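You operate a simulated robot arm through the tools that you are given. There is no shell and no other tool.

You are at the controls of a simulated robot arm. One attempt, no reset.

## Task
Stop the coolant pump and park the green and blue couplers.
Fine: the couplers on the unit on the blue stand, each to the parking pin of its colour; pump off and feed valve shut before a coupler comes off; they seal themselves, spill nothing.

The check looks at the end state, three seconds after you hand in, the way a careful person would. Anything else that was tipped, shoved, dropped, spilled or broken makes it a failure. Lids that push on must go on centred and level and be pressed home; caps that screw on are set level and turned clockwise until they are tight.

## Robot
A 6-joint arm with a two-finger gripper, fixed in place. Base frame: the origin is at the foot of the arm, x ahead of it, y to its left, z up; the work surface is at about z = 0.88. Readings come in m, degrees, newtons and seconds.
Its first joint turns from -166.0 to 166.0 degrees. Payload 3.43 kg.
The tool frame sits at the grasp point between the pads (the TCP): z along the fingers, y along the line on which they close. The tips reach 0.02 m beyond it. Largest opening 0.19 m; the body of the gripper starts 0.248 m behind the TCP.
Orientation is that of the tool frame in the base frame, as a unit quaternion [x, y, z, w]. With the fingers straight down and closing along the base's y, the tool's x points along the base's -x, its y along +y and its z along -z.

## Interface
- The arm moves only by the tool move_arm. Its argument "rows" is one flat list of numbers, 7 for each row, row after row: the shift along the base's x, y, z in m, then the turn, a rotation vector about the base's x, y, z in degrees, then the gripper command, from -1 (fully open) to 1 (shut), values between in proportion. In form: [tx, ty, tz, ax, ay, az, hand, tx, ty, tz, ax, ay, az, hand, ...]. A call has 1 to 20 rows; each row shifts and turns the commanded pose from where the row before left it. A row lasts 0.2 s, in which the tool goes at most 0.05 m and 8.6 degrees; a call with a longer step from one row to the next is refused whole, and so is a gripper value outside its range. Where a pose cannot be reached the arm comes as near as it can. A force on the tool above 50 N (or 10 N above the force at the start of the call, whichever is more), or a blocked arm, ends the call early, and 0.2 s more pass. The fingers move at their own pace (about 0.045 m/s each) and stop on an object; they squeeze with about 27 N. The grip force told is the motor's: it shows also when the fingers shut on nothing. Time passes only in rows, and 0.2 s behind the last, so rows that do not move let the fingers close. It gives the time, the measured TCP pose, the force on the tool (base axes), the opening and the grip force at its end, in the units of the frame above (readings bear some noise), with the torque about the TCP (base axes, N m) and any sound that the robot's microphone picked up.
- Cameras (640 x 400 px; columns grow to the right, rows downward): "scene" is fixed at [0.0393, -0.6574, 1.6918]; the picture's right is [0.62, -0.78, 0.00], its down [-0.46, -0.36, -0.81] and it looks along [0.64, 0.50, -0.58] (base axes); focal length 373 px, centre (320, 200). "wrist" rides on the gripper at [0.07, -0.008, -0.288] in the tool frame; the picture's right is [0.12, 0.99, 0.00], its down [-0.96, 0.12, -0.25] and it looks along [-0.25, 0.03, 0.97] (tool axes); focal length 261 px, centre (320, 200). There is no depth. A picture from a camera that has moved, and an enlarged one, comes with that camera's place and axes in the base frame and with its lens. The place of the scene camera against the robot may be out by one fixed shift of up to 0.018 m in any direction.
- get_image(camera): a new picture of that camera. No time passes.
- raise_lower(by): slides the trunk up (or, below 0, down) by that many m; the arm rides with it, the base frame stays. It gives what a move gives, with no picture.
- zoom(camera, box): a new picture of the part [left, top, right, bottom] of that camera's present view, enlarged. No time passes.
- hand_in(): hands the job in; it is judged then, once.

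Places have to be worked out from the pictures, the camera data and where the tool is seen. Open the gripper and draw the arm clear of the work before you hand the job in, unless the task says otherwise.

The tools are called after "Call:" as a command line: name --argument value ..., lists and objects as JSON in quotes. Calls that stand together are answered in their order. move_arm: Moves the arm, as the interface text tells. Its arguments: {"type":"object","properties":{"rows":{"type":"array"}},"required":["rows"]} The other tools are called the same way: raise_lower (by) slides the trunk up or down; get_image (camera) takes a picture; zoom (camera, box) takes an enlarged picture of a part of a camera's view; hand_in () hands the job in.

At the start:

```text
time: 0.0
eef_pos: [0.5678, 0.1589, 1.3389]
tcp_rot: [0.0, 1.0, 0.0, 0.001]
ft_force: [0.0, 0.2, 0.0]
ft_torque: [0.01, 0.03, -0.04]
opening: 0.1898
gripper_force: 0.2
trunk travel left (down, up): [-0.175, 0.065]
```

scene: 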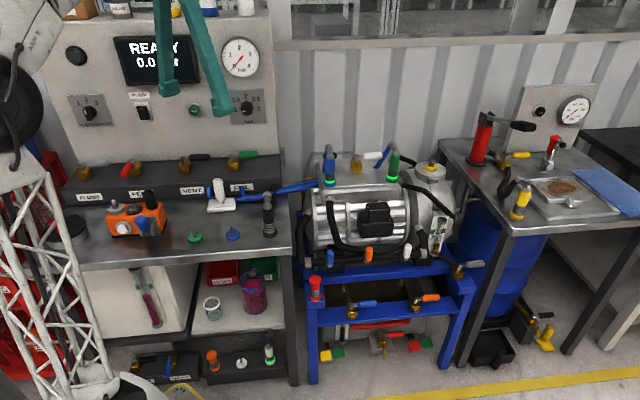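
wrist: 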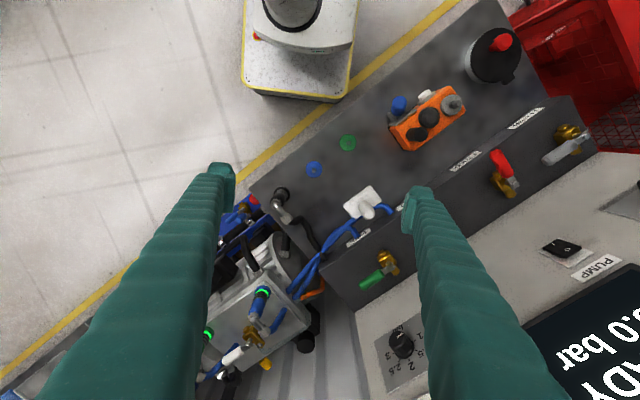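

The first pictures show a bench with a panel (pump switch, valves labelled along a ledge), and a unit on a blue stand with couplers on top. I zoom in on the scene to read the labels and find the couplers, valves and parking pins.

Call:
zoom --camera "scene" --box '[60, 70, 280, 210]'

Call:
zoom --camera "scene" --box '[280, 130, 480, 260]'

Call:
zoom --camera "scene" --box '[60, 170, 300, 320]'

Call:
zoom --camera "wrist" --box '[180, 140, 440, 400]'

```text
2.86 times, centred on (170, 140) of scene
camera zoom: at [0.0393, -0.6574, 1.6918], right [0.62, -0.78, 0.0], down [-0.46, -0.36, -0.81], along [0.64, 0.5, -0.58], focal length 1066 px, centre (749, 371)
```

zoom: 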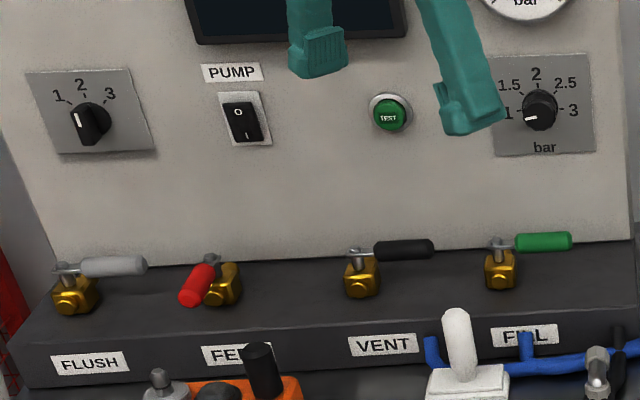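

```text
3.08 times, centred on (380, 195) of scene
camera zoom: at [0.0393, -0.6574, 1.6918], right [0.62, -0.78, 0.0], down [-0.46, -0.36, -0.81], along [0.64, 0.5, -0.58], focal length 1148 px, centre (135, 215)
```

zoom: 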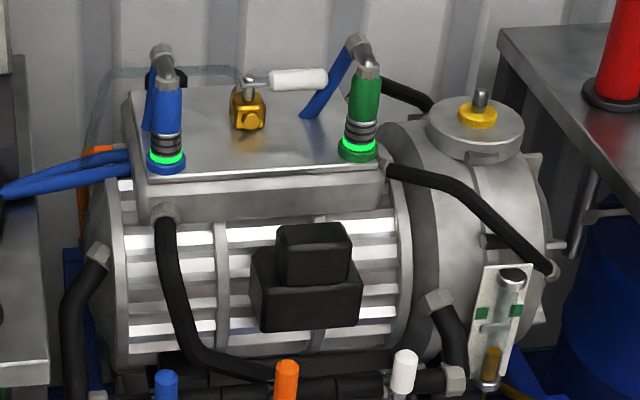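

```text
2.67 times, centred on (180, 245) of scene
camera zoom: at [0.0393, -0.6574, 1.6918], right [0.62, -0.78, 0.0], down [-0.46, -0.36, -0.81], along [0.64, 0.5, -0.58], focal length 994 px, centre (693, 80)
```

zoom: 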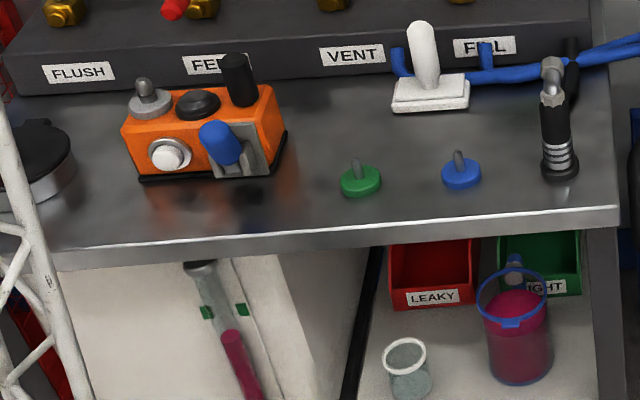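

```text
1.54 times, centred on (310, 270) of wrist
camera zoom: at [0.497, 0.1501, 1.627], right [-0.12, 0.99, 0.0], down [0.96, 0.12, 0.25], along [0.25, 0.03, -0.97], focal length 401 px, centre (335, 92)
```

zoom: 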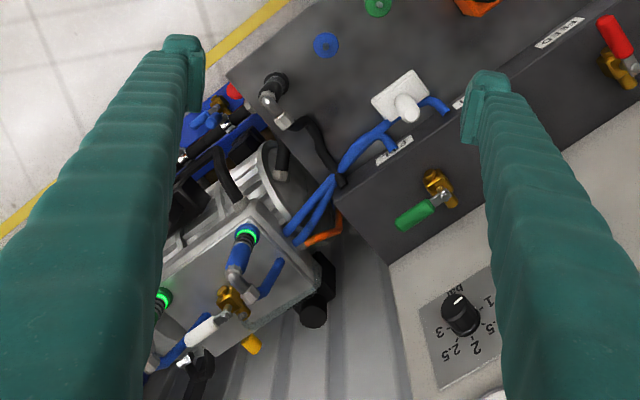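

The unit on the blue stand carries the blue and green couplers on top; the parking pins (green, blue) sit near the front of the bench. I look closer at the pump switch, display, feed valve, couplers and pins.

Call:
zoom --camera "scene" --box '[100, 25, 200, 130]'

Call:
zoom --camera "scene" --box '[70, 140, 170, 205]'

Call:
zoom --camera "scene" --box '[310, 135, 410, 200]'

Call:
zoom --camera "scene" --box '[170, 180, 290, 250]'

Call:
zoom --camera "wrist" --box '[440, 80, 640, 220]'

Call:
zoom --camera "wrist" --box '[500, 220, 640, 320]'

```text
3.81 times, centred on (150, 78) of scene
camera zoom: at [0.0393, -0.6574, 1.6918], right [0.62, -0.78, 0.0], down [-0.46, -0.36, -0.81], along [0.64, 0.5, -0.58], focal length 1421 px, centre (968, 667)
```

zoom: 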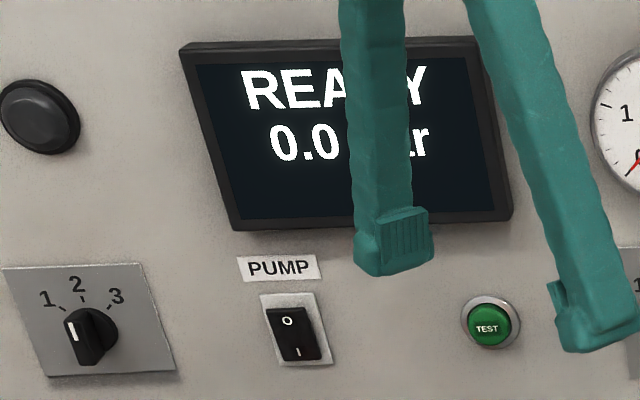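

```text
6.15 times, centred on (120, 172) of scene
camera zoom: at [0.0393, -0.6574, 1.6918], right [0.62, -0.78, 0.0], down [-0.46, -0.36, -0.81], along [0.64, 0.5, -0.58], focal length 2295 px, centre (1551, 369)
```

zoom: 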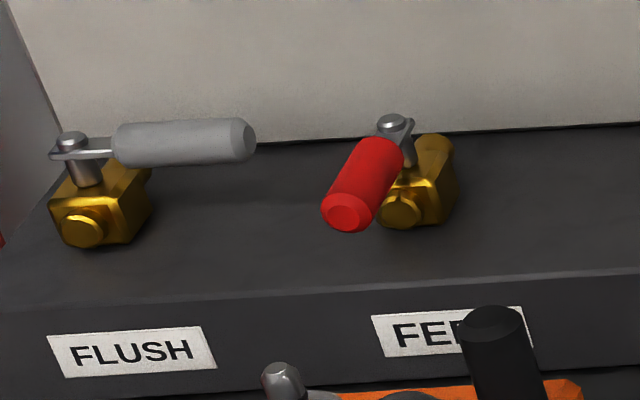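

```text
6.15 times, centred on (360, 168) of scene
camera zoom: at [0.0393, -0.6574, 1.6918], right [0.62, -0.78, 0.0], down [-0.46, -0.36, -0.81], along [0.64, 0.5, -0.58], focal length 2295 px, centre (74, 400)
```

zoom: 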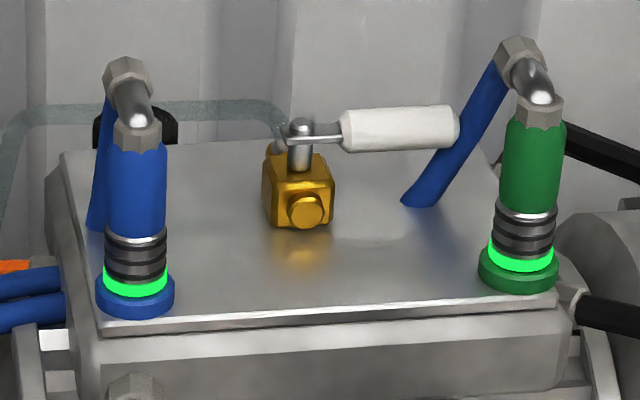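

```text
5.33 times, centred on (230, 215) of scene
camera zoom: at [0.0393, -0.6574, 1.6918], right [0.62, -0.78, 0.0], down [-0.46, -0.36, -0.81], along [0.64, 0.5, -0.58], focal length 1989 px, centre (800, 120)
```

zoom: 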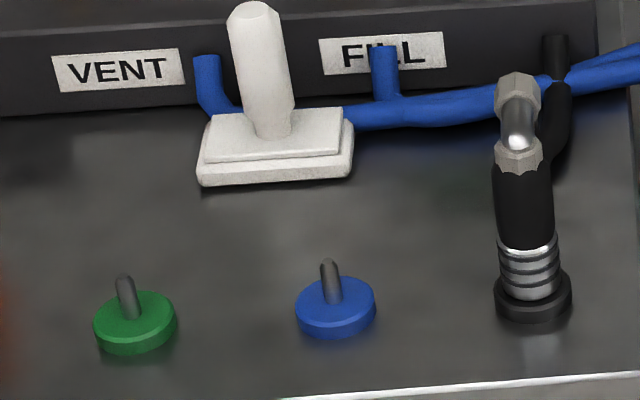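

```text
2.86 times, centred on (540, 150) of wrist
camera zoom: at [0.497, 0.1501, 1.627], right [-0.12, 0.99, 0.0], down [0.96, 0.12, 0.25], along [0.25, 0.03, -0.97], focal length 745 px, centre (-309, 343)
```

zoom: 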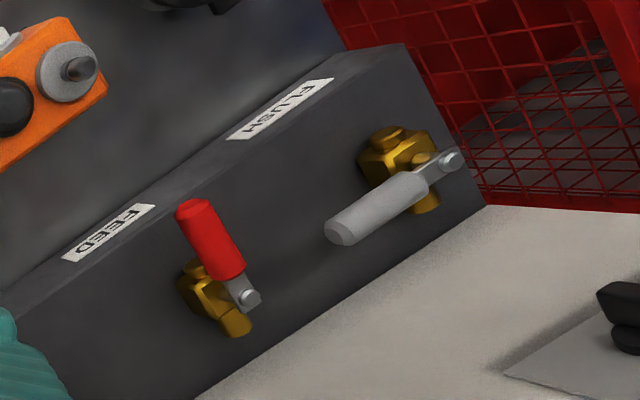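

```text
4.00 times, centred on (570, 270) of wrist
camera zoom: at [0.497, 0.1501, 1.627], right [-0.12, 0.99, 0.0], down [0.96, 0.12, 0.25], along [0.25, 0.03, -0.97], focal length 1043 px, centre (-680, -80)
```

zoom: 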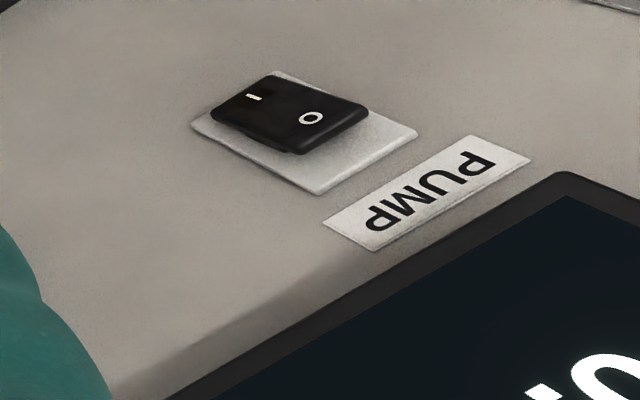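

The pump rocker shows its "O" end raised, so the pump is on, and it sits at about (0.655, 0.64, 1.155). The feed valve's red handle lies in line with its body, so it is open, with its stem at about (0.56, 0.64, 1.0). The bench is turned about 44°. I swing the tool towards the panel, tilt it forward and close the fingers on the way, stopping short of the switch.

Call:
move_arm --rows '[0.00054, 0.02886, -0.005, 0, 0, 7.333, 1, 0.00054, 0.02886, -0.005, 0, 0, 7.333, 1, 0.00054, 0.02886, -0.005, 0, 0, 7.333, 1, 0.00054, 0.02886, -0.005, 0, 0, 7.333, 1, 0.00054, 0.02886, -0.005, 0, 0, 7.333, 1, 0.00054, 0.02886, -0.005, 0, 0, 7.333, 1, 0.00054, 0.02886, -0.0179, 5.21, -5.395, 0, 1, 0.00054, 0.02886, -0.0179, 5.21, -5.395, 0, 1, 0.00054, 0.02886, -0.0179, 5.21, -5.395, 0, 1, 0.00054, 0.02886, -0.0179, 5.21, -5.395, 0, 1, 0.00054, 0.02886, -0.0179, 5.21, -5.395, 0, 1, 0.00054, 0.02886, -0.0179, 5.21, -5.395, 0, 1, 0.00054, 0.02886, -0.0179, 5.21, -5.395, 0, 1, 0.00054, 0.02886, -0.0179, 5.21, -5.395, 0, 1]'

Call:
get_image --camera "wrist"

Call:
get_image --camera "scene"

```text
time: 3.0
eef_pos: [0.5735, 0.562, 1.1662]
tcp_rot: [-0.325, 0.803, 0.188, 0.464]
ft_force: [1.3, 0.1, -0.9]
ft_torque: [0.0, 0.03, 0.05]
opening: 0.0
gripper_force: 27.3
trunk travel left (down, up): [-0.175, 0.065]
```

```text
taken
camera wrist: at [0.3757, 0.3581, 1.2494], right [-0.73, 0.67, -0.1], down [0.11, 0.27, 0.96], along [0.67, 0.69, -0.27], focal length 261 px, centre (320, 200)
```

wrist: 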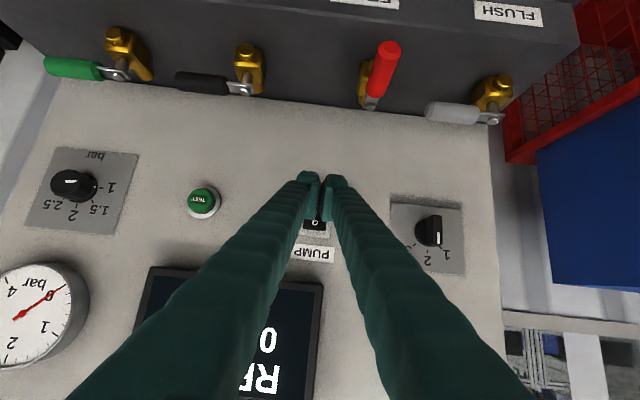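

```text
taken
```

scene: 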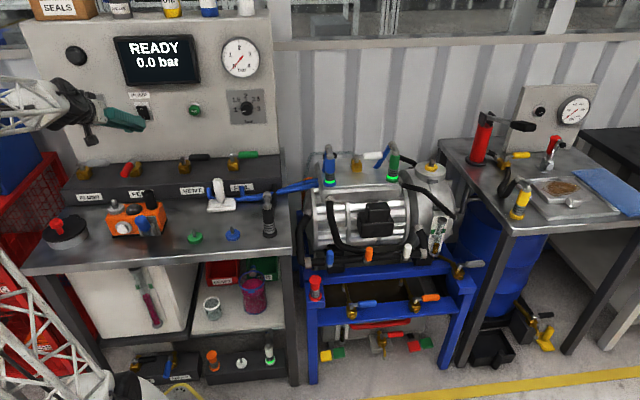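

The fingers are closed and point at the panel about 0.1 m in front of the switch. I zoom in on the wrist view to see the alignment.

Call:
zoom --camera "wrist" --box '[260, 150, 380, 270]'

Call:
zoom --camera "scene" --box '[90, 70, 200, 140]'

```text
3.33 times, centred on (320, 210) of wrist
camera zoom: at [0.3757, 0.3581, 1.2494], right [-0.73, 0.67, -0.1], down [0.11, 0.27, 0.96], along [0.67, 0.69, -0.27], focal length 869 px, centre (320, 167)
```

zoom: 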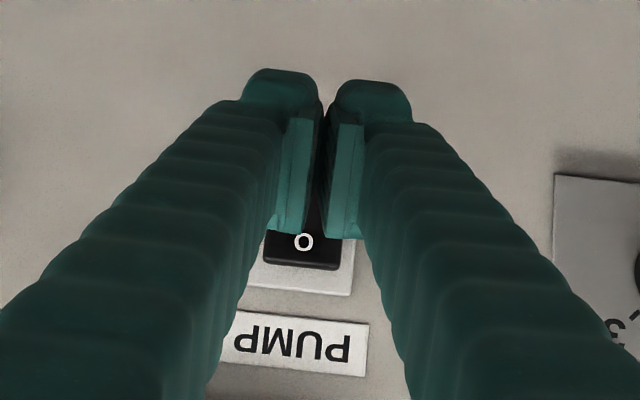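

```text
5.71 times, centred on (145, 105) of scene
camera zoom: at [0.0393, -0.6574, 1.6918], right [0.62, -0.78, 0.0], down [-0.46, -0.36, -0.81], along [0.64, 0.5, -0.58], focal length 2131 px, centre (1320, 743)
```

zoom: 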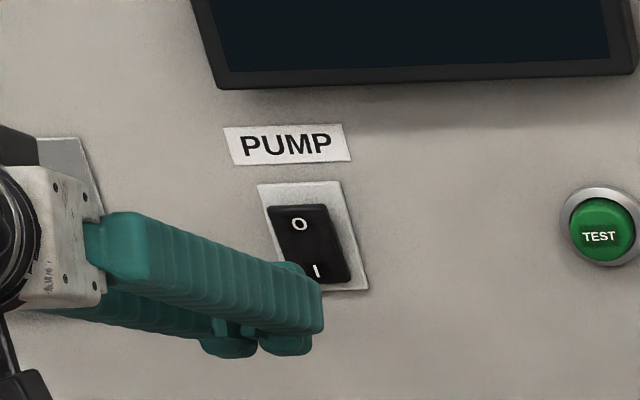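

Both views agree the "O" mark is at about (0.653, 0.638, 1.176). The leading edge of my closed fingertips is about 0.08 m short of it and well aligned. I advance and press slowly.

Call:
move_arm --rows '[0.0252, 0.0243, 0.002, 0, 0, 0, 1, 0.0252, 0.0243, 0.001, 0, 0, 0, 1, 0.0036, 0.0035, 0, 0, 0, 0, 1, 0.0036, 0.0035, 0, 0, 0, 0, 1, 0.0036, 0.0035, 0, 0, 0, 0, 1, 0.0036, 0.0035, 0, 0, 0, 0, 1]'

Call:
zoom --camera "scene" --box '[90, 30, 210, 140]'

Call:
zoom --camera "wrist" --box '[260, 150, 380, 270]'

```text
time: 4.4
eef_pos: [0.6377, 0.6254, 1.1691]
tcp_rot: [-0.324, 0.804, 0.186, 0.463]
ft_force: [-19.0, -17.4, -1.2]
ft_torque: [0.04, -0.06, 0.22]
opening: 0.0058
gripper_force: 33.7
trunk travel left (down, up): [-0.175, 0.065]
```

```text
3.64 times, centred on (150, 85) of scene
camera zoom: at [0.0393, -0.6574, 1.6918], right [0.62, -0.78, 0.0], down [-0.46, -0.36, -0.81], along [0.64, 0.5, -0.58], focal length 1356 px, centre (938, 618)
```

zoom: 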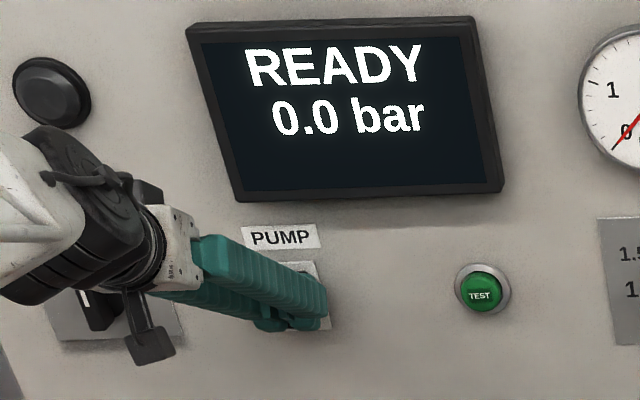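

```text
3.33 times, centred on (320, 210) of wrist
camera zoom: at [0.4384, 0.4209, 1.2524], right [-0.73, 0.67, -0.1], down [0.11, 0.27, 0.96], along [0.67, 0.69, -0.27], focal length 869 px, centre (320, 167)
```

zoom: 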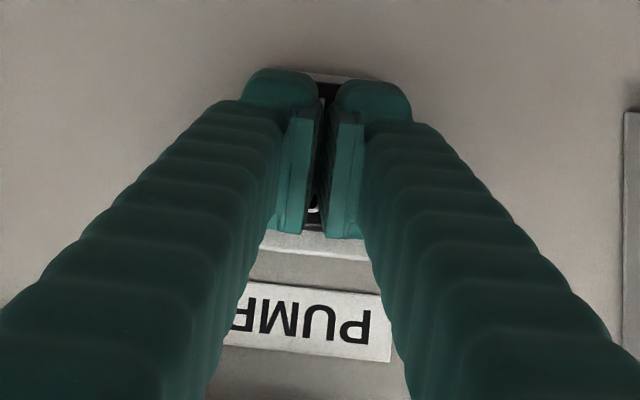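

The fingertips are in contact with the rocker at about 26 N. I push a few millimetres further to be sure it tips over, then back off to look.

Call:
move_arm --rows '[0.0029, 0.0028, 0, 0, 0, 0, 1, 0.0029, 0.0028, 0, 0, 0, 0, 1]'

```text
time: 4.8
eef_pos: [0.6371, 0.6262, 1.1697]
tcp_rot: [-0.325, 0.804, 0.187, 0.462]
ft_force: [-24.2, -19.9, 7.1]
ft_torque: [0.26, -0.13, 0.32]
opening: 0.006
gripper_force: 33.8
trunk travel left (down, up): [-0.175, 0.065]
stopped in row 1: the force on the tool passed its limit at 58 N (the readings are from after the stop); the commanded pose is now the measured one
```

The force limit was reached and the tip stopped against something firm. I back off along the same line and look at the rocker.

Call:
move_arm --rows '[-0.0144, -0.0139, 0, 0, 0, 0, 1, -0.0252, -0.0243, 0.0, 0, 0, 0, 1, -0.0252, -0.0243, 0.0, 0, 0, 0, 1]'

Call:
zoom --camera "scene" --box '[100, 30, 200, 130]'

Call:
zoom --camera "wrist" --box '[260, 150, 380, 270]'

```text
time: 5.6
eef_pos: [0.5754, 0.5633, 1.1674]
tcp_rot: [-0.325, 0.804, 0.187, 0.462]
ft_force: [0.3, 0.2, 0.0]
ft_torque: [-0.01, -0.04, -0.06]
opening: 0.0
gripper_force: 34.5
trunk travel left (down, up): [-0.175, 0.065]
```

```text
4.00 times, centred on (150, 80) of scene
camera zoom: at [0.0393, -0.6574, 1.6918], right [0.62, -0.78, 0.0], down [-0.46, -0.36, -0.81], along [0.64, 0.5, -0.58], focal length 1492 px, centre (1000, 680)
```

zoom: 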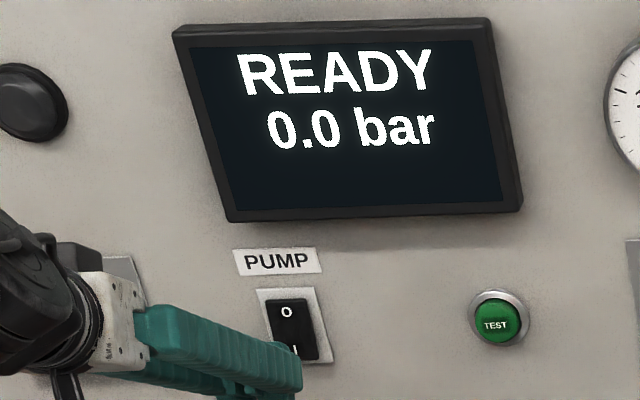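

```text
3.33 times, centred on (320, 210) of wrist
camera zoom: at [0.3768, 0.3604, 1.2515], right [-0.73, 0.67, -0.1], down [0.12, 0.27, 0.96], along [0.67, 0.69, -0.28], focal length 869 px, centre (320, 167)
```

zoom: 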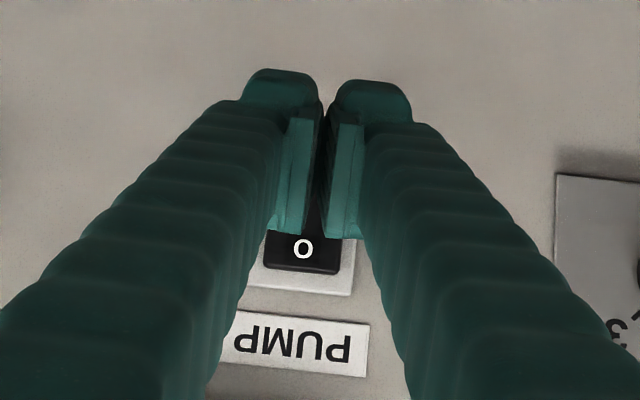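

The rocker looks slightly different now. I draw back a bit more and lift so I can see its tilt clearly from both cameras.

Call:
move_arm --rows '[-0.03, -0.03, -0.01, 0, 0, 0, 1, -0.03, -0.03, -0.01, 0, 0, 0, 1]'

Call:
zoom --camera "scene" --box '[120, 85, 165, 130]'

Call:
zoom --camera "wrist" --box '[280, 160, 360, 250]'

```text
time: 6.2
eef_pos: [0.5114, 0.5032, 1.1446]
tcp_rot: [-0.324, 0.805, 0.185, 0.462]
ft_force: [-0.2, 0.9, 0.3]
ft_torque: [-0.04, -0.04, -0.04]
opening: 0.0001
gripper_force: 34.3
trunk travel left (down, up): [-0.175, 0.065]
```

```text
8.89 times, centred on (142, 108) of scene
camera zoom: at [0.0393, -0.6574, 1.6918], right [0.62, -0.78, 0.0], down [-0.46, -0.36, -0.81], along [0.64, 0.5, -0.58], focal length 3315 px, centre (1898, 1022)
```

zoom: 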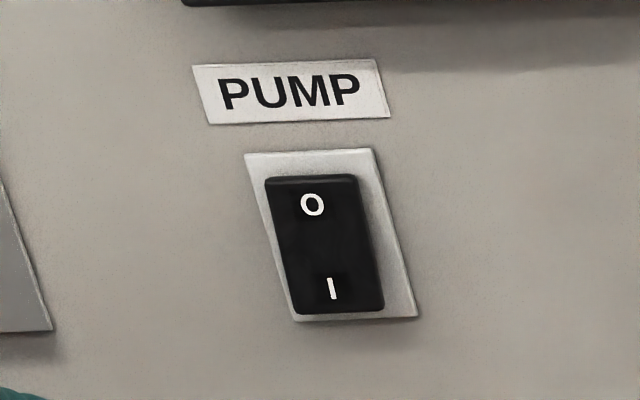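

```text
4.44 times, centred on (320, 205) of wrist
camera zoom: at [0.3135, 0.3002, 1.2291], right [-0.73, 0.67, -0.1], down [0.12, 0.27, 0.96], along [0.67, 0.69, -0.28], focal length 1158 px, centre (320, 178)
```

zoom: 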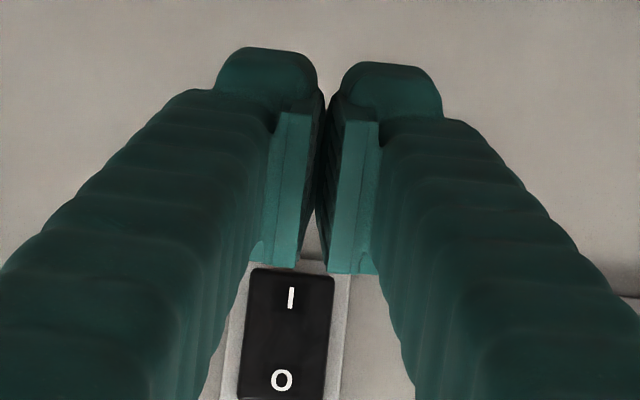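

The "O" end is now pressed in and the "I" end stands out, so the pump is off. Next the feed valve: I take wrist views to locate its red handle precisely.

Call:
get_image --camera "wrist"

Call:
zoom --camera "wrist" --box '[310, 0, 470, 120]'

```text
taken
camera wrist: at [0.3135, 0.3002, 1.2291], right [-0.73, 0.67, -0.1], down [0.12, 0.27, 0.96], along [0.67, 0.69, -0.28], focal length 261 px, centre (320, 200)
```

wrist: 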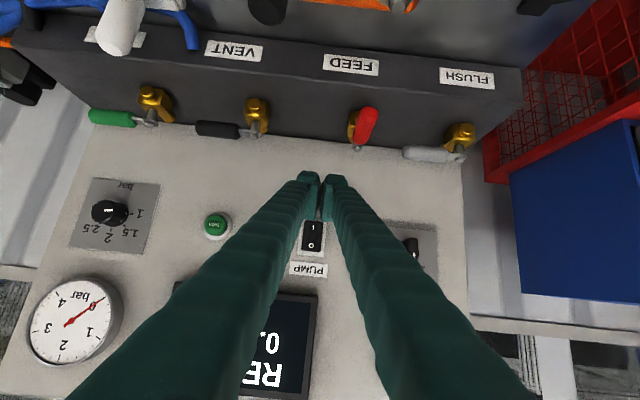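

```text
3.33 times, centred on (390, 60) of wrist
camera zoom: at [0.3135, 0.3002, 1.2291], right [-0.73, 0.67, -0.1], down [0.12, 0.27, 0.96], along [0.67, 0.69, -0.28], focal length 869 px, centre (87, 667)
```

zoom: 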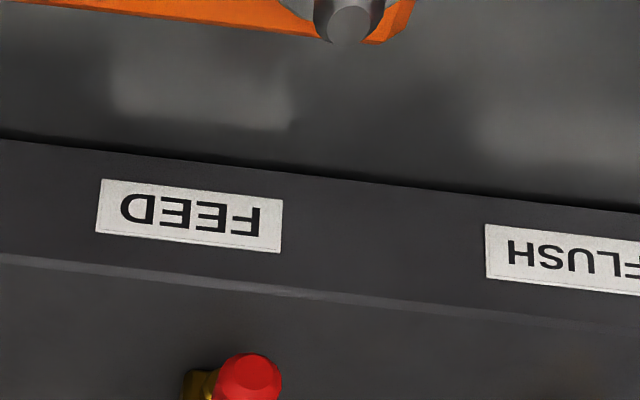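

Call:
zoom --camera "wrist" --box '[310, 80, 430, 170]'

Call:
zoom --camera "scene" --box '[100, 145, 160, 195]'

```text
4.44 times, centred on (370, 125) of wrist
camera zoom: at [0.3135, 0.3002, 1.2291], right [-0.73, 0.67, -0.1], down [0.12, 0.27, 0.96], along [0.67, 0.69, -0.28], focal length 1158 px, centre (98, 533)
```

zoom: 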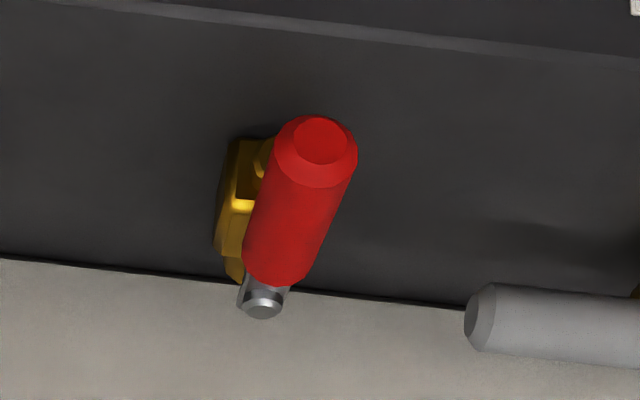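

```text
8.00 times, centred on (130, 170) of scene
camera zoom: at [0.0393, -0.6574, 1.6918], right [0.62, -0.78, 0.0], down [-0.46, -0.36, -0.81], along [0.64, 0.5, -0.58], focal length 2984 px, centre (1840, 440)
```

zoom: 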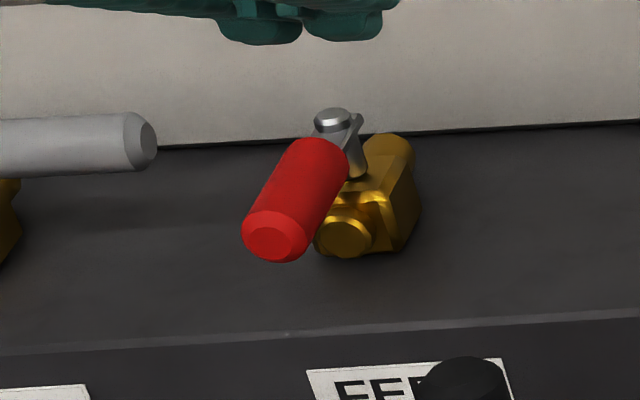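

The feed handle runs from its stem at about (0.561, 0.635) to its tip at about (0.492, 0.568) at height z≈0.99, pointing to the front. To shut the valve I have to swing it 90° so it points right like its neighbours. I bring the closed fingers down on the left side of the handle.

Call:
move_arm --rows '[-0.0095, 0.0287, -0.01, -5.21, 5.395, 0, 1, -0.0095, 0.0287, -0.01, -5.21, 5.395, 0, 1, -0.0095, 0.0287, -0.01, -5.21, 5.395, 0, 1, -0.0095, 0.0287, -0.01, -5.21, 5.395, 0, 1, 0, 0, -0.03, 0, 0, 0, 1, 0, 0, -0.03, 0, 0, 0, 1]'

Call:
get_image --camera "wrist"

Call:
zoom --camera "scene" --box '[70, 110, 190, 200]'

```text
time: 7.6
eef_pos: [0.4749, 0.6182, 1.0469]
tcp_rot: [-0.362, 0.896, 0.096, 0.237]
ft_force: [0.8, -0.6, -0.7]
ft_torque: [0.01, -0.01, 0.03]
opening: 0.0
gripper_force: 34.4
trunk travel left (down, up): [-0.175, 0.065]
```

```text
taken
camera wrist: at [0.3341, 0.4699, 1.2618], right [-0.76, 0.64, -0.06], down [0.43, 0.58, 0.69], along [0.48, 0.5, -0.72], focal length 261 px, centre (320, 200)
```

wrist: 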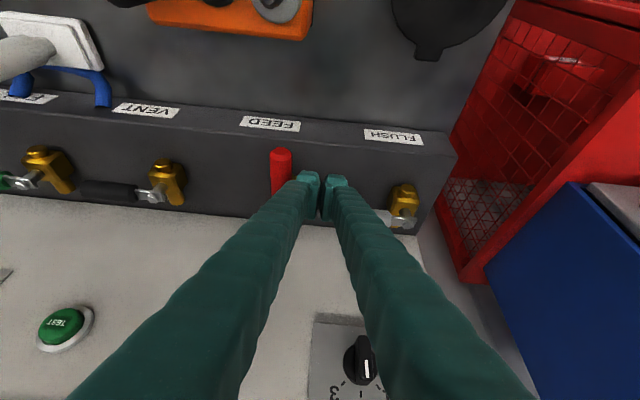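

```text
4.44 times, centred on (130, 155) of scene
camera zoom: at [0.0393, -0.6574, 1.6918], right [0.62, -0.78, 0.0], down [-0.46, -0.36, -0.81], along [0.64, 0.5, -0.58], focal length 1658 px, centre (1164, 400)
```

zoom: 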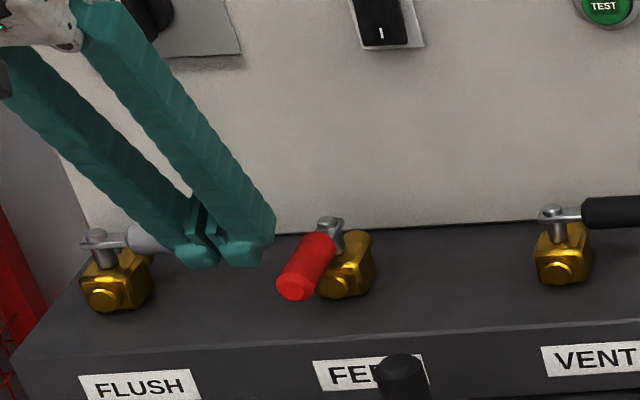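

The fingers are left of the red handle with a small gap. I lower them to handle height.

Call:
move_arm --rows '[0, 0, -0.025, 0, 0, 0, 1, 0, 0, -0.025, 0, 0, 0, 1]'

Call:
zoom --camera "wrist" --box '[230, 130, 410, 260]'

Call:
zoom --camera "scene" --box '[90, 140, 170, 200]'

```text
time: 8.2
eef_pos: [0.4754, 0.6201, 0.9978]
tcp_rot: [-0.362, 0.896, 0.096, 0.238]
ft_force: [1.0, 0.6, 0.1]
ft_torque: [0.02, 0.0, 0.03]
opening: 0.0
gripper_force: 34.7
trunk travel left (down, up): [-0.175, 0.065]
```

```text
3.08 times, centred on (320, 195) of wrist
camera zoom: at [0.3352, 0.4717, 1.2122], right [-0.76, 0.64, -0.06], down [0.43, 0.58, 0.69], along [0.48, 0.5, -0.72], focal length 802 px, centre (320, 215)
```

zoom: 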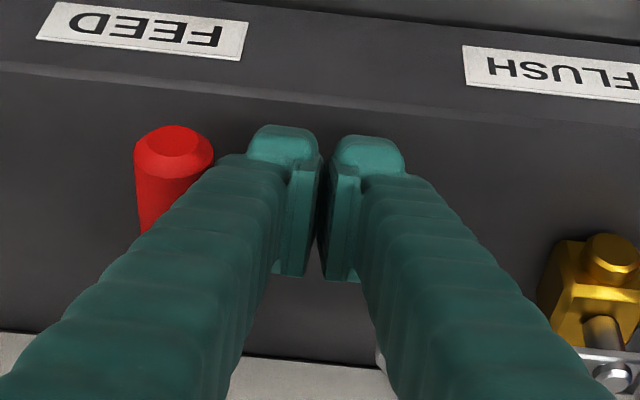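

```text
6.67 times, centred on (130, 170) of scene
camera zoom: at [0.0393, -0.6574, 1.6918], right [0.62, -0.78, 0.0], down [-0.46, -0.36, -0.81], along [0.64, 0.5, -0.58], focal length 2486 px, centre (1587, 400)
```

zoom: 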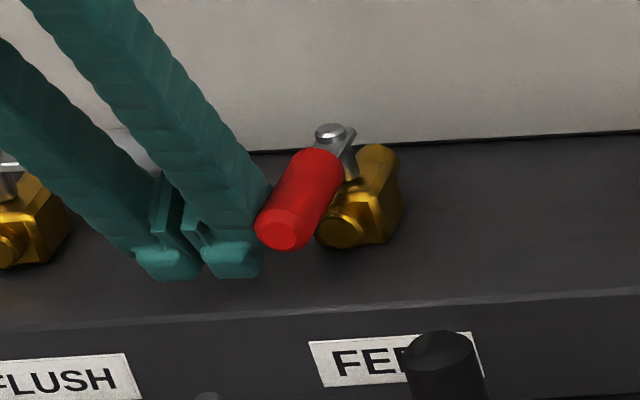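

The fingertips are at handle height with about 1 cm gap. I push the handle to the right along an arc around its stem, stopping half way to look.

Call:
move_arm --rows '[0.0035, -0.0036, 0, 0, 0, 0, 1, 0.0021, -0.0082, 0, 0, 0, 0, 1, 0.0021, -0.0082, 0, 0, 0, 0, 1, 0.00455, -0.0091, 0, 0, 0, 0, 1, 0.00455, -0.0091, 0, 0, 0, 0, 1, 0.008, -0.008, 0, 0, 0, 0, 1, 0.008, -0.008, 0, 0, 0, 0, 1]'

Call:
zoom --camera "wrist" --box '[230, 130, 410, 260]'

Call:
zoom --camera "scene" --box '[90, 140, 170, 200]'

```text
time: 9.8
eef_pos: [0.5091, 0.5627, 0.9982]
tcp_rot: [-0.362, 0.896, 0.095, 0.238]
ft_force: [-0.2, 0.1, -1.0]
ft_torque: [-0.03, 0.02, 0.0]
opening: 0.0
gripper_force: 34.3
trunk travel left (down, up): [-0.175, 0.065]
```

```text
3.08 times, centred on (320, 195) of wrist
camera zoom: at [0.3684, 0.416, 1.2126], right [-0.76, 0.64, -0.06], down [0.43, 0.58, 0.69], along [0.48, 0.5, -0.72], focal length 802 px, centre (320, 215)
```

zoom: 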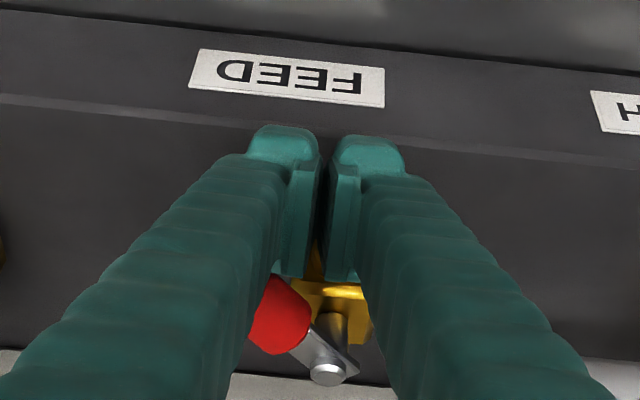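

```text
6.67 times, centred on (130, 170) of scene
camera zoom: at [0.0393, -0.6574, 1.6918], right [0.62, -0.78, 0.0], down [-0.46, -0.36, -0.81], along [0.64, 0.5, -0.58], focal length 2486 px, centre (1587, 400)
```

zoom: 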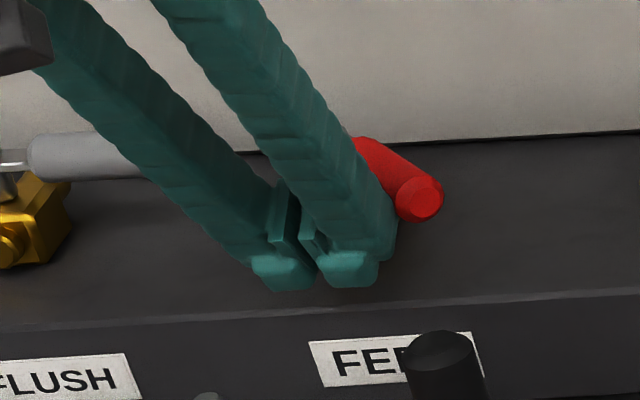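

The handle has turned about half way to the right, with little force. I continue the arc to the closed position.

Call:
move_arm --rows '[0.0111, -0.0053, 0, 0, 0, 0, 1, 0.0111, -0.0053, 0, 0, 0, 0, 1, 0.0131, -0.0014, 0, 0, 0, 0, 1, 0.0131, -0.0014, 0, 0, 0, 0, 1, 0.01, 0.0025, 0, 0, 0, 0, 1, 0.009, 0.0025, 0, 0, 0, 0, 1, 0.008, 0.003, 0, 0, 0, 0, 1]'

Call:
zoom --camera "wrist" --box '[200, 130, 440, 300]'

Call:
zoom --camera "scene" --box '[90, 140, 170, 200]'

```text
time: 11.4
eef_pos: [0.5792, 0.5573, 0.9981]
tcp_rot: [-0.362, 0.897, 0.096, 0.236]
ft_force: [-39.1, -30.3, 5.5]
ft_torque: [0.31, -0.09, 0.68]
opening: 0.0059
gripper_force: 34.0
trunk travel left (down, up): [-0.175, 0.065]
```

```text
2.35 times, centred on (320, 215) of wrist
camera zoom: at [0.4397, 0.4093, 1.2134], right [-0.76, 0.64, -0.06], down [0.43, 0.58, 0.69], along [0.48, 0.5, -0.72], focal length 613 px, centre (320, 165)
```

zoom: 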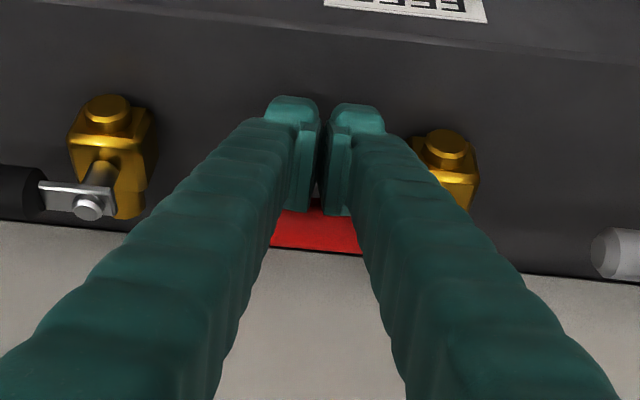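

```text
6.67 times, centred on (130, 170) of scene
camera zoom: at [0.0393, -0.6574, 1.6918], right [0.62, -0.78, 0.0], down [-0.46, -0.36, -0.81], along [0.64, 0.5, -0.58], focal length 2486 px, centre (1587, 400)
```

zoom: 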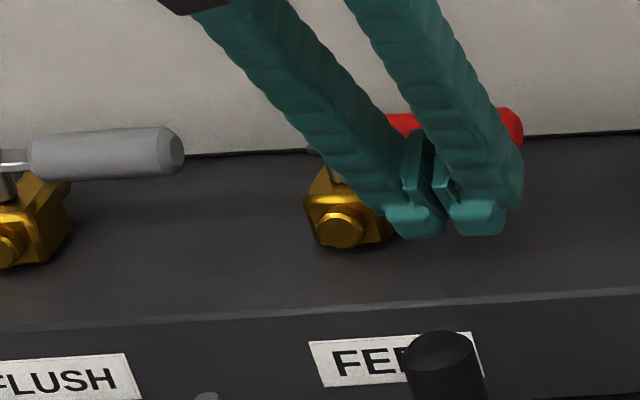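

A steady 50 N reaction shows the handle is against its stop and lies along the ledge. I back away towards the robot, lift, and check it.

Call:
move_arm --rows '[-0.0144, -0.0139, 0, 0, 0, 0, 1, -0.0216, -0.0208, 0, 0, 0, 0, 1, -0.0216, -0.0208, 0.03, 0, 0, 0, 1, -0.02, -0.02, 0.04, 0, 0, 0, 1, -0.02, -0.02, 0.04, 0, 0, 0, 1, 0, 0, 0.04, 0, 0, 0, 1]'

Call:
zoom --camera "wrist" --box '[160, 60, 480, 260]'

Call:
zoom --camera "scene" --box '[70, 80, 190, 200]'

```text
time: 12.8
eef_pos: [0.4845, 0.4634, 1.1477]
tcp_rot: [-0.362, 0.896, 0.096, 0.238]
ft_force: [0.9, -0.1, -0.6]
ft_torque: [0.0, -0.01, 0.0]
opening: 0.0
gripper_force: 34.6
trunk travel left (down, up): [-0.175, 0.065]
```

```text
2.00 times, centred on (320, 160) of wrist
camera zoom: at [0.3447, 0.3148, 1.3615], right [-0.76, 0.64, -0.06], down [0.43, 0.58, 0.69], along [0.48, 0.5, -0.72], focal length 521 px, centre (320, 280)
```

zoom: 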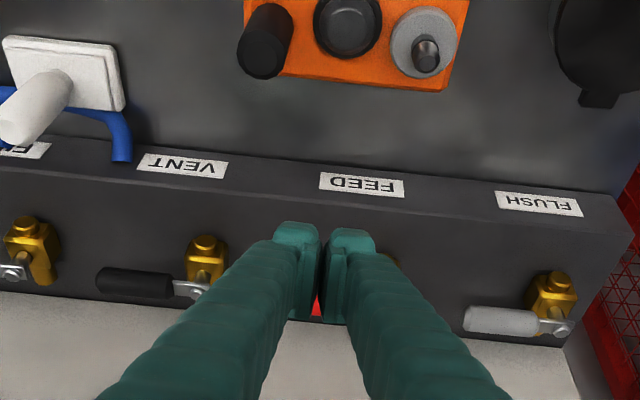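

```text
3.33 times, centred on (130, 140) of scene
camera zoom: at [0.0393, -0.6574, 1.6918], right [0.62, -0.78, 0.0], down [-0.46, -0.36, -0.81], along [0.64, 0.5, -0.58], focal length 1243 px, centre (953, 400)
```

zoom: 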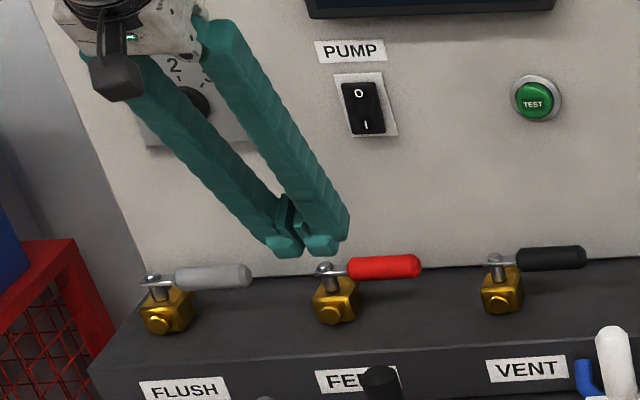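

The feed valve now lies across its body like the others, so it is shut, and the pump is off. I now swing to the unit on the blue stand for a close look at the couplers, opening the fingers part way.

Call:
move_arm --rows '[0.0221, -0.0411, 0.0085, 0, 0, -7.333, 0.2, 0.0221, -0.0411, 0.0085, 0, 0, -7.333, 0.2, 0.0221, -0.0411, 0.0085, 0, 0, -7.333, 0.2, 0.0221, -0.0411, 0.0085, 0, 0, -7.333, 0.2, 0.0221, -0.0411, 0.0085, 0, 0, -7.333, 0.2, 0.0221, -0.0411, 0.0085, 0, 0, -7.333, 0.2, 0.0221, -0.0411, 0.0085, 0, -7.5, 0, 0.2, 0.0221, -0.0411, 0.0085, 0, -7.5, 0, 0.2, 0.0221, -0.0411, 0.0085, 0, 0, 0, 0.2, 0.0221, -0.0411, 0.0085, 0, 0, 0, 0.2, 0.0221, -0.0411, 0.0085, 0, 0, 0, 0.2, 0.0221, -0.0411, 0.0085, 0, 0, 0, 0.2]'

Call:
get_image --camera "wrist"

Call:
get_image --camera "scene"

```text
time: 15.4
eef_pos: [0.7537, -0.0308, 1.2514]
tcp_rot: [0.0, 0.925, 0.0, 0.381]
ft_force: [-0.5, 0.2, 0.4]
ft_torque: [-0.04, -0.01, -0.03]
opening: 0.0761
gripper_force: 0.0
trunk travel left (down, up): [-0.175, 0.065]
```

```text
taken
camera wrist: at [0.501, -0.0392, 1.406], right [-0.08, 0.99, -0.08], down [0.51, 0.12, 0.85], along [0.86, 0.03, -0.51], focal length 261 px, centre (320, 200)
```

wrist: 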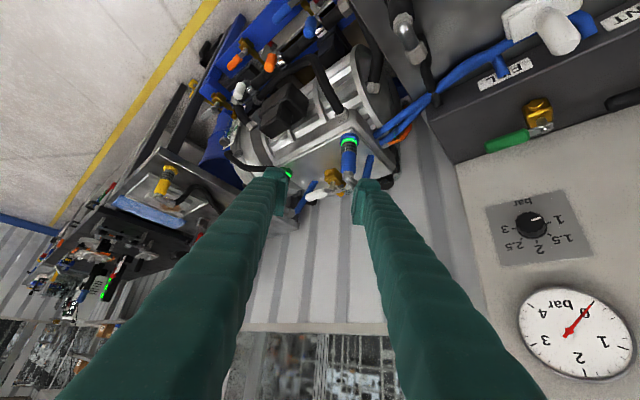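

```text
taken
```

scene: 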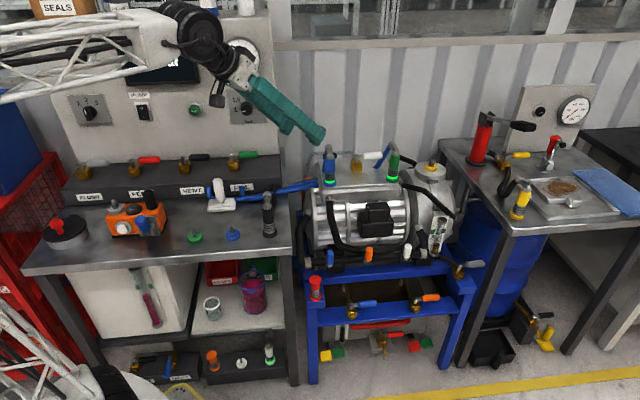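

I can see both couplers from this side. I zoom in to see the elbows and hoses.

Call:
zoom --camera "wrist" --box '[240, 90, 440, 230]'

Call:
zoom --camera "wrist" --box '[320, 120, 400, 200]'

Call:
zoom --camera "scene" --box '[260, 110, 440, 220]'

```text
2.86 times, centred on (340, 160) of wrist
camera zoom: at [0.501, -0.0392, 1.406], right [-0.08, 0.99, -0.08], down [0.51, 0.12, 0.85], along [0.86, 0.03, -0.51], focal length 745 px, centre (263, 314)
```

zoom: 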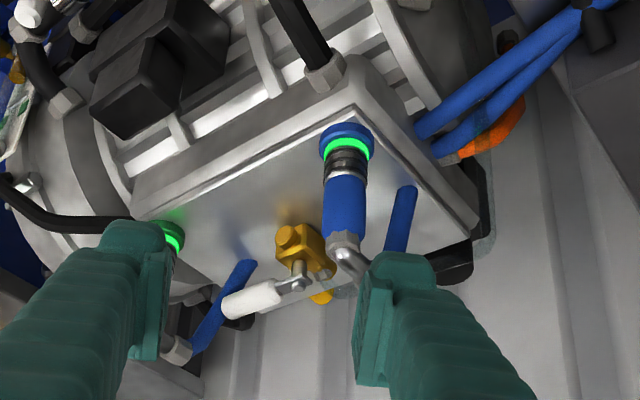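

```text
5.00 times, centred on (360, 160) of wrist
camera zoom: at [0.501, -0.0392, 1.406], right [-0.08, 0.99, -0.08], down [0.51, 0.12, 0.85], along [0.86, 0.03, -0.51], focal length 1303 px, centre (120, 400)
```

zoom: 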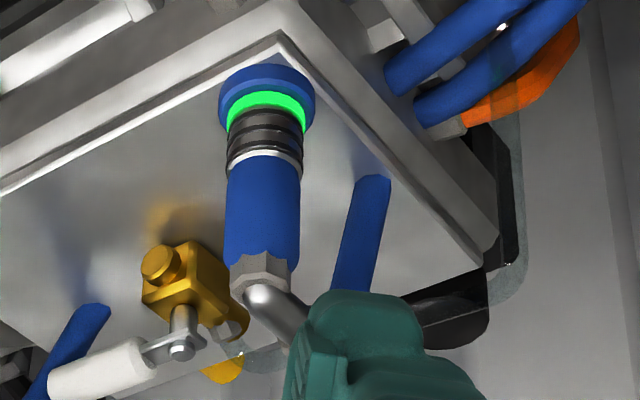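

```text
3.56 times, centred on (350, 165) of scene
camera zoom: at [0.0393, -0.6574, 1.6918], right [0.62, -0.78, 0.0], down [-0.46, -0.36, -0.81], along [0.64, 0.5, -0.58], focal length 1326 px, centre (213, 324)
```

zoom: 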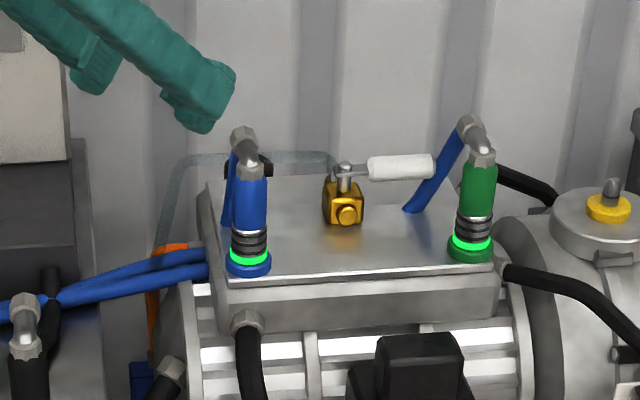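

The blue coupler's axis is at about (0.987, 0.035) with its sleeve between z≈0.976 and 1.035. Its tail hose bends back behind it. The green one is at about (1.165, -0.128), and its tail passes near the white valve handle. I move closer with the fingers wide open to get a clear view of that spot.

Call:
move_arm --rows '[0.04, -0.02, 0.01, 0, 0, 0, -1, 0.04, -0.02, 0.01, 0, 0, 0, -1, 0.04, -0.02, 0.01, 0, 0, 0, -1, 0.04, -0.02, 0.01, 0, 0, 0, -1, 0.04, -0.02, 0.01, 0, 0, 0, -1, 0.0, 0.0, 0, 0, 0, 0, -1, 0.0, 0.0, 0, 0, 0, 0, -1]'

Call:
get_image --camera "wrist"

Call:
zoom --camera "wrist" --box '[240, 110, 420, 230]'

```text
time: 17.0
eef_pos: [0.9511, -0.1305, 1.299]
tcp_rot: [0.0, 0.924, 0.0, 0.382]
ft_force: [-0.3, -0.1, 0.3]
ft_torque: [-0.02, -0.02, 0.01]
opening: 0.19
gripper_force: 0.0
trunk travel left (down, up): [-0.175, 0.065]
```

```text
taken
camera wrist: at [0.6998, -0.1394, 1.4542], right [-0.08, 0.99, -0.08], down [0.51, 0.12, 0.85], along [0.86, 0.03, -0.51], focal length 261 px, centre (320, 200)
```

wrist: 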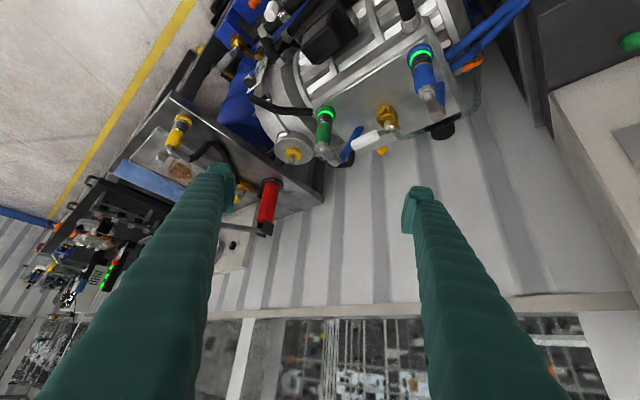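

```text
3.33 times, centred on (330, 170) of wrist
camera zoom: at [0.6998, -0.1394, 1.4542], right [-0.08, 0.99, -0.08], down [0.51, 0.12, 0.85], along [0.86, 0.03, -0.51], focal length 869 px, centre (287, 300)
```

zoom: 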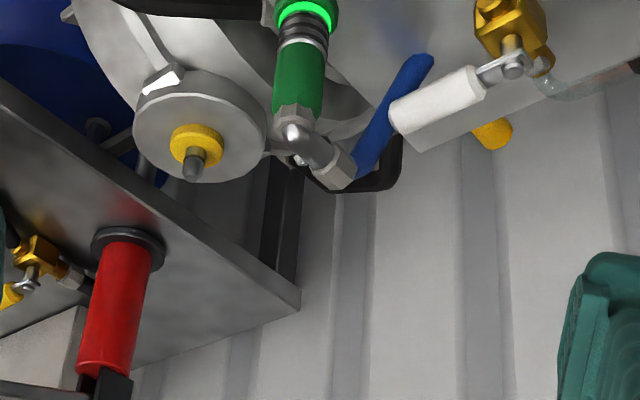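

The arm reaches well out here, and the elbow fittings point backwards from the couplers at about 45°. I start with the blue coupler: turn the tool to about 25° azimuth, keep the 45° tilt, narrow the fingers to 8 cm and line up in front of its sleeve.

Call:
move_arm --rows '[-0.0132, 0.0187, -0.0282, 0, 0, 8.333, 0.16, -0.0132, 0.0187, -0.0282, 0, 0, 8.333, 0.16, -0.0132, 0.0187, -0.0282, 0, 0, 8.334, 0.16, -0.0132, 0.0187, -0.0282, 0, 0, 0, 0.16, -0.0132, 0.0187, -0.0282, 0, 0, 0, 0.16, -0.0132, 0.0187, -0.0282, 0, 0, 0, 0.16, 0, 0, 0, 0, 0, 0, 0.16, 0, 0, 0, 0, 0, 0, 0.16]'

Call:
get_image --camera "wrist"

Call:
zoom --camera "wrist" --box '[240, 110, 400, 230]'

Call:
zoom --camera "scene" --box '[260, 110, 440, 220]'

```text
time: 18.8
eef_pos: [0.873, -0.0174, 1.1301]
tcp_rot: [-0.199, 0.903, 0.081, 0.373]
ft_force: [-0.4, -0.3, -0.7]
ft_torque: [0.0, 0.01, -0.02]
opening: 0.0799
gripper_force: 0.1
trunk travel left (down, up): [-0.175, 0.065]
```

```text
taken
camera wrist: at [0.6476, -0.1313, 1.2836], right [-0.5, 0.86, -0.08], down [0.41, 0.32, 0.85], along [0.76, 0.39, -0.51], focal length 261 px, centre (320, 200)
```

wrist: 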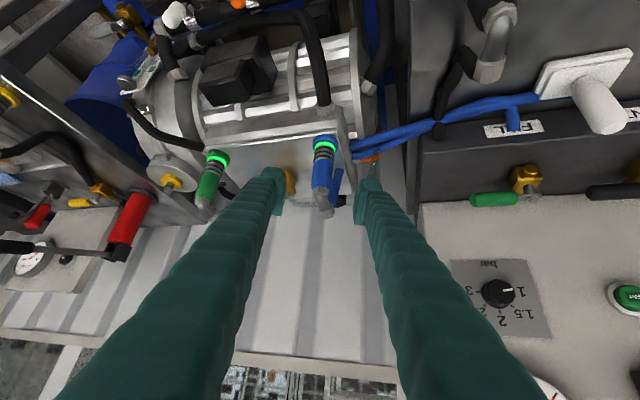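

```text
3.33 times, centred on (320, 170) of wrist
camera zoom: at [0.6476, -0.1313, 1.2836], right [-0.5, 0.86, -0.08], down [0.41, 0.32, 0.85], along [0.76, 0.39, -0.51], focal length 869 px, centre (320, 300)
```

zoom: 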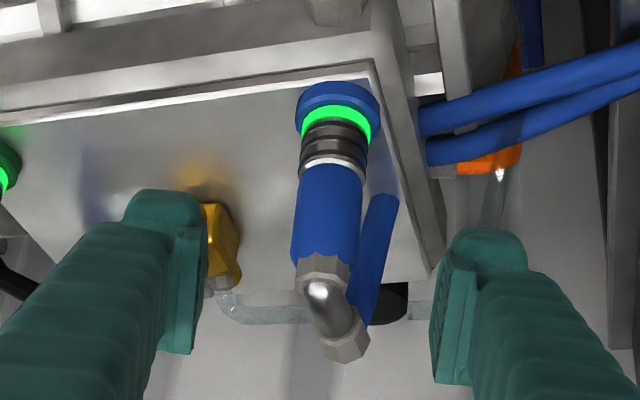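

```text
3.56 times, centred on (350, 165) of scene
camera zoom: at [0.0393, -0.6574, 1.6918], right [0.62, -0.78, 0.0], down [-0.46, -0.36, -0.81], along [0.64, 0.5, -0.58], focal length 1326 px, centre (213, 324)
```

zoom: 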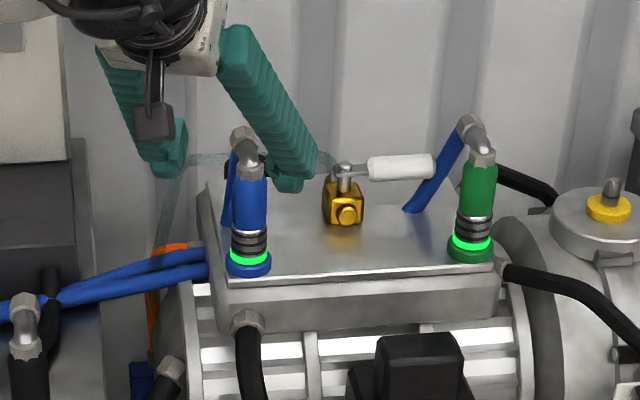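

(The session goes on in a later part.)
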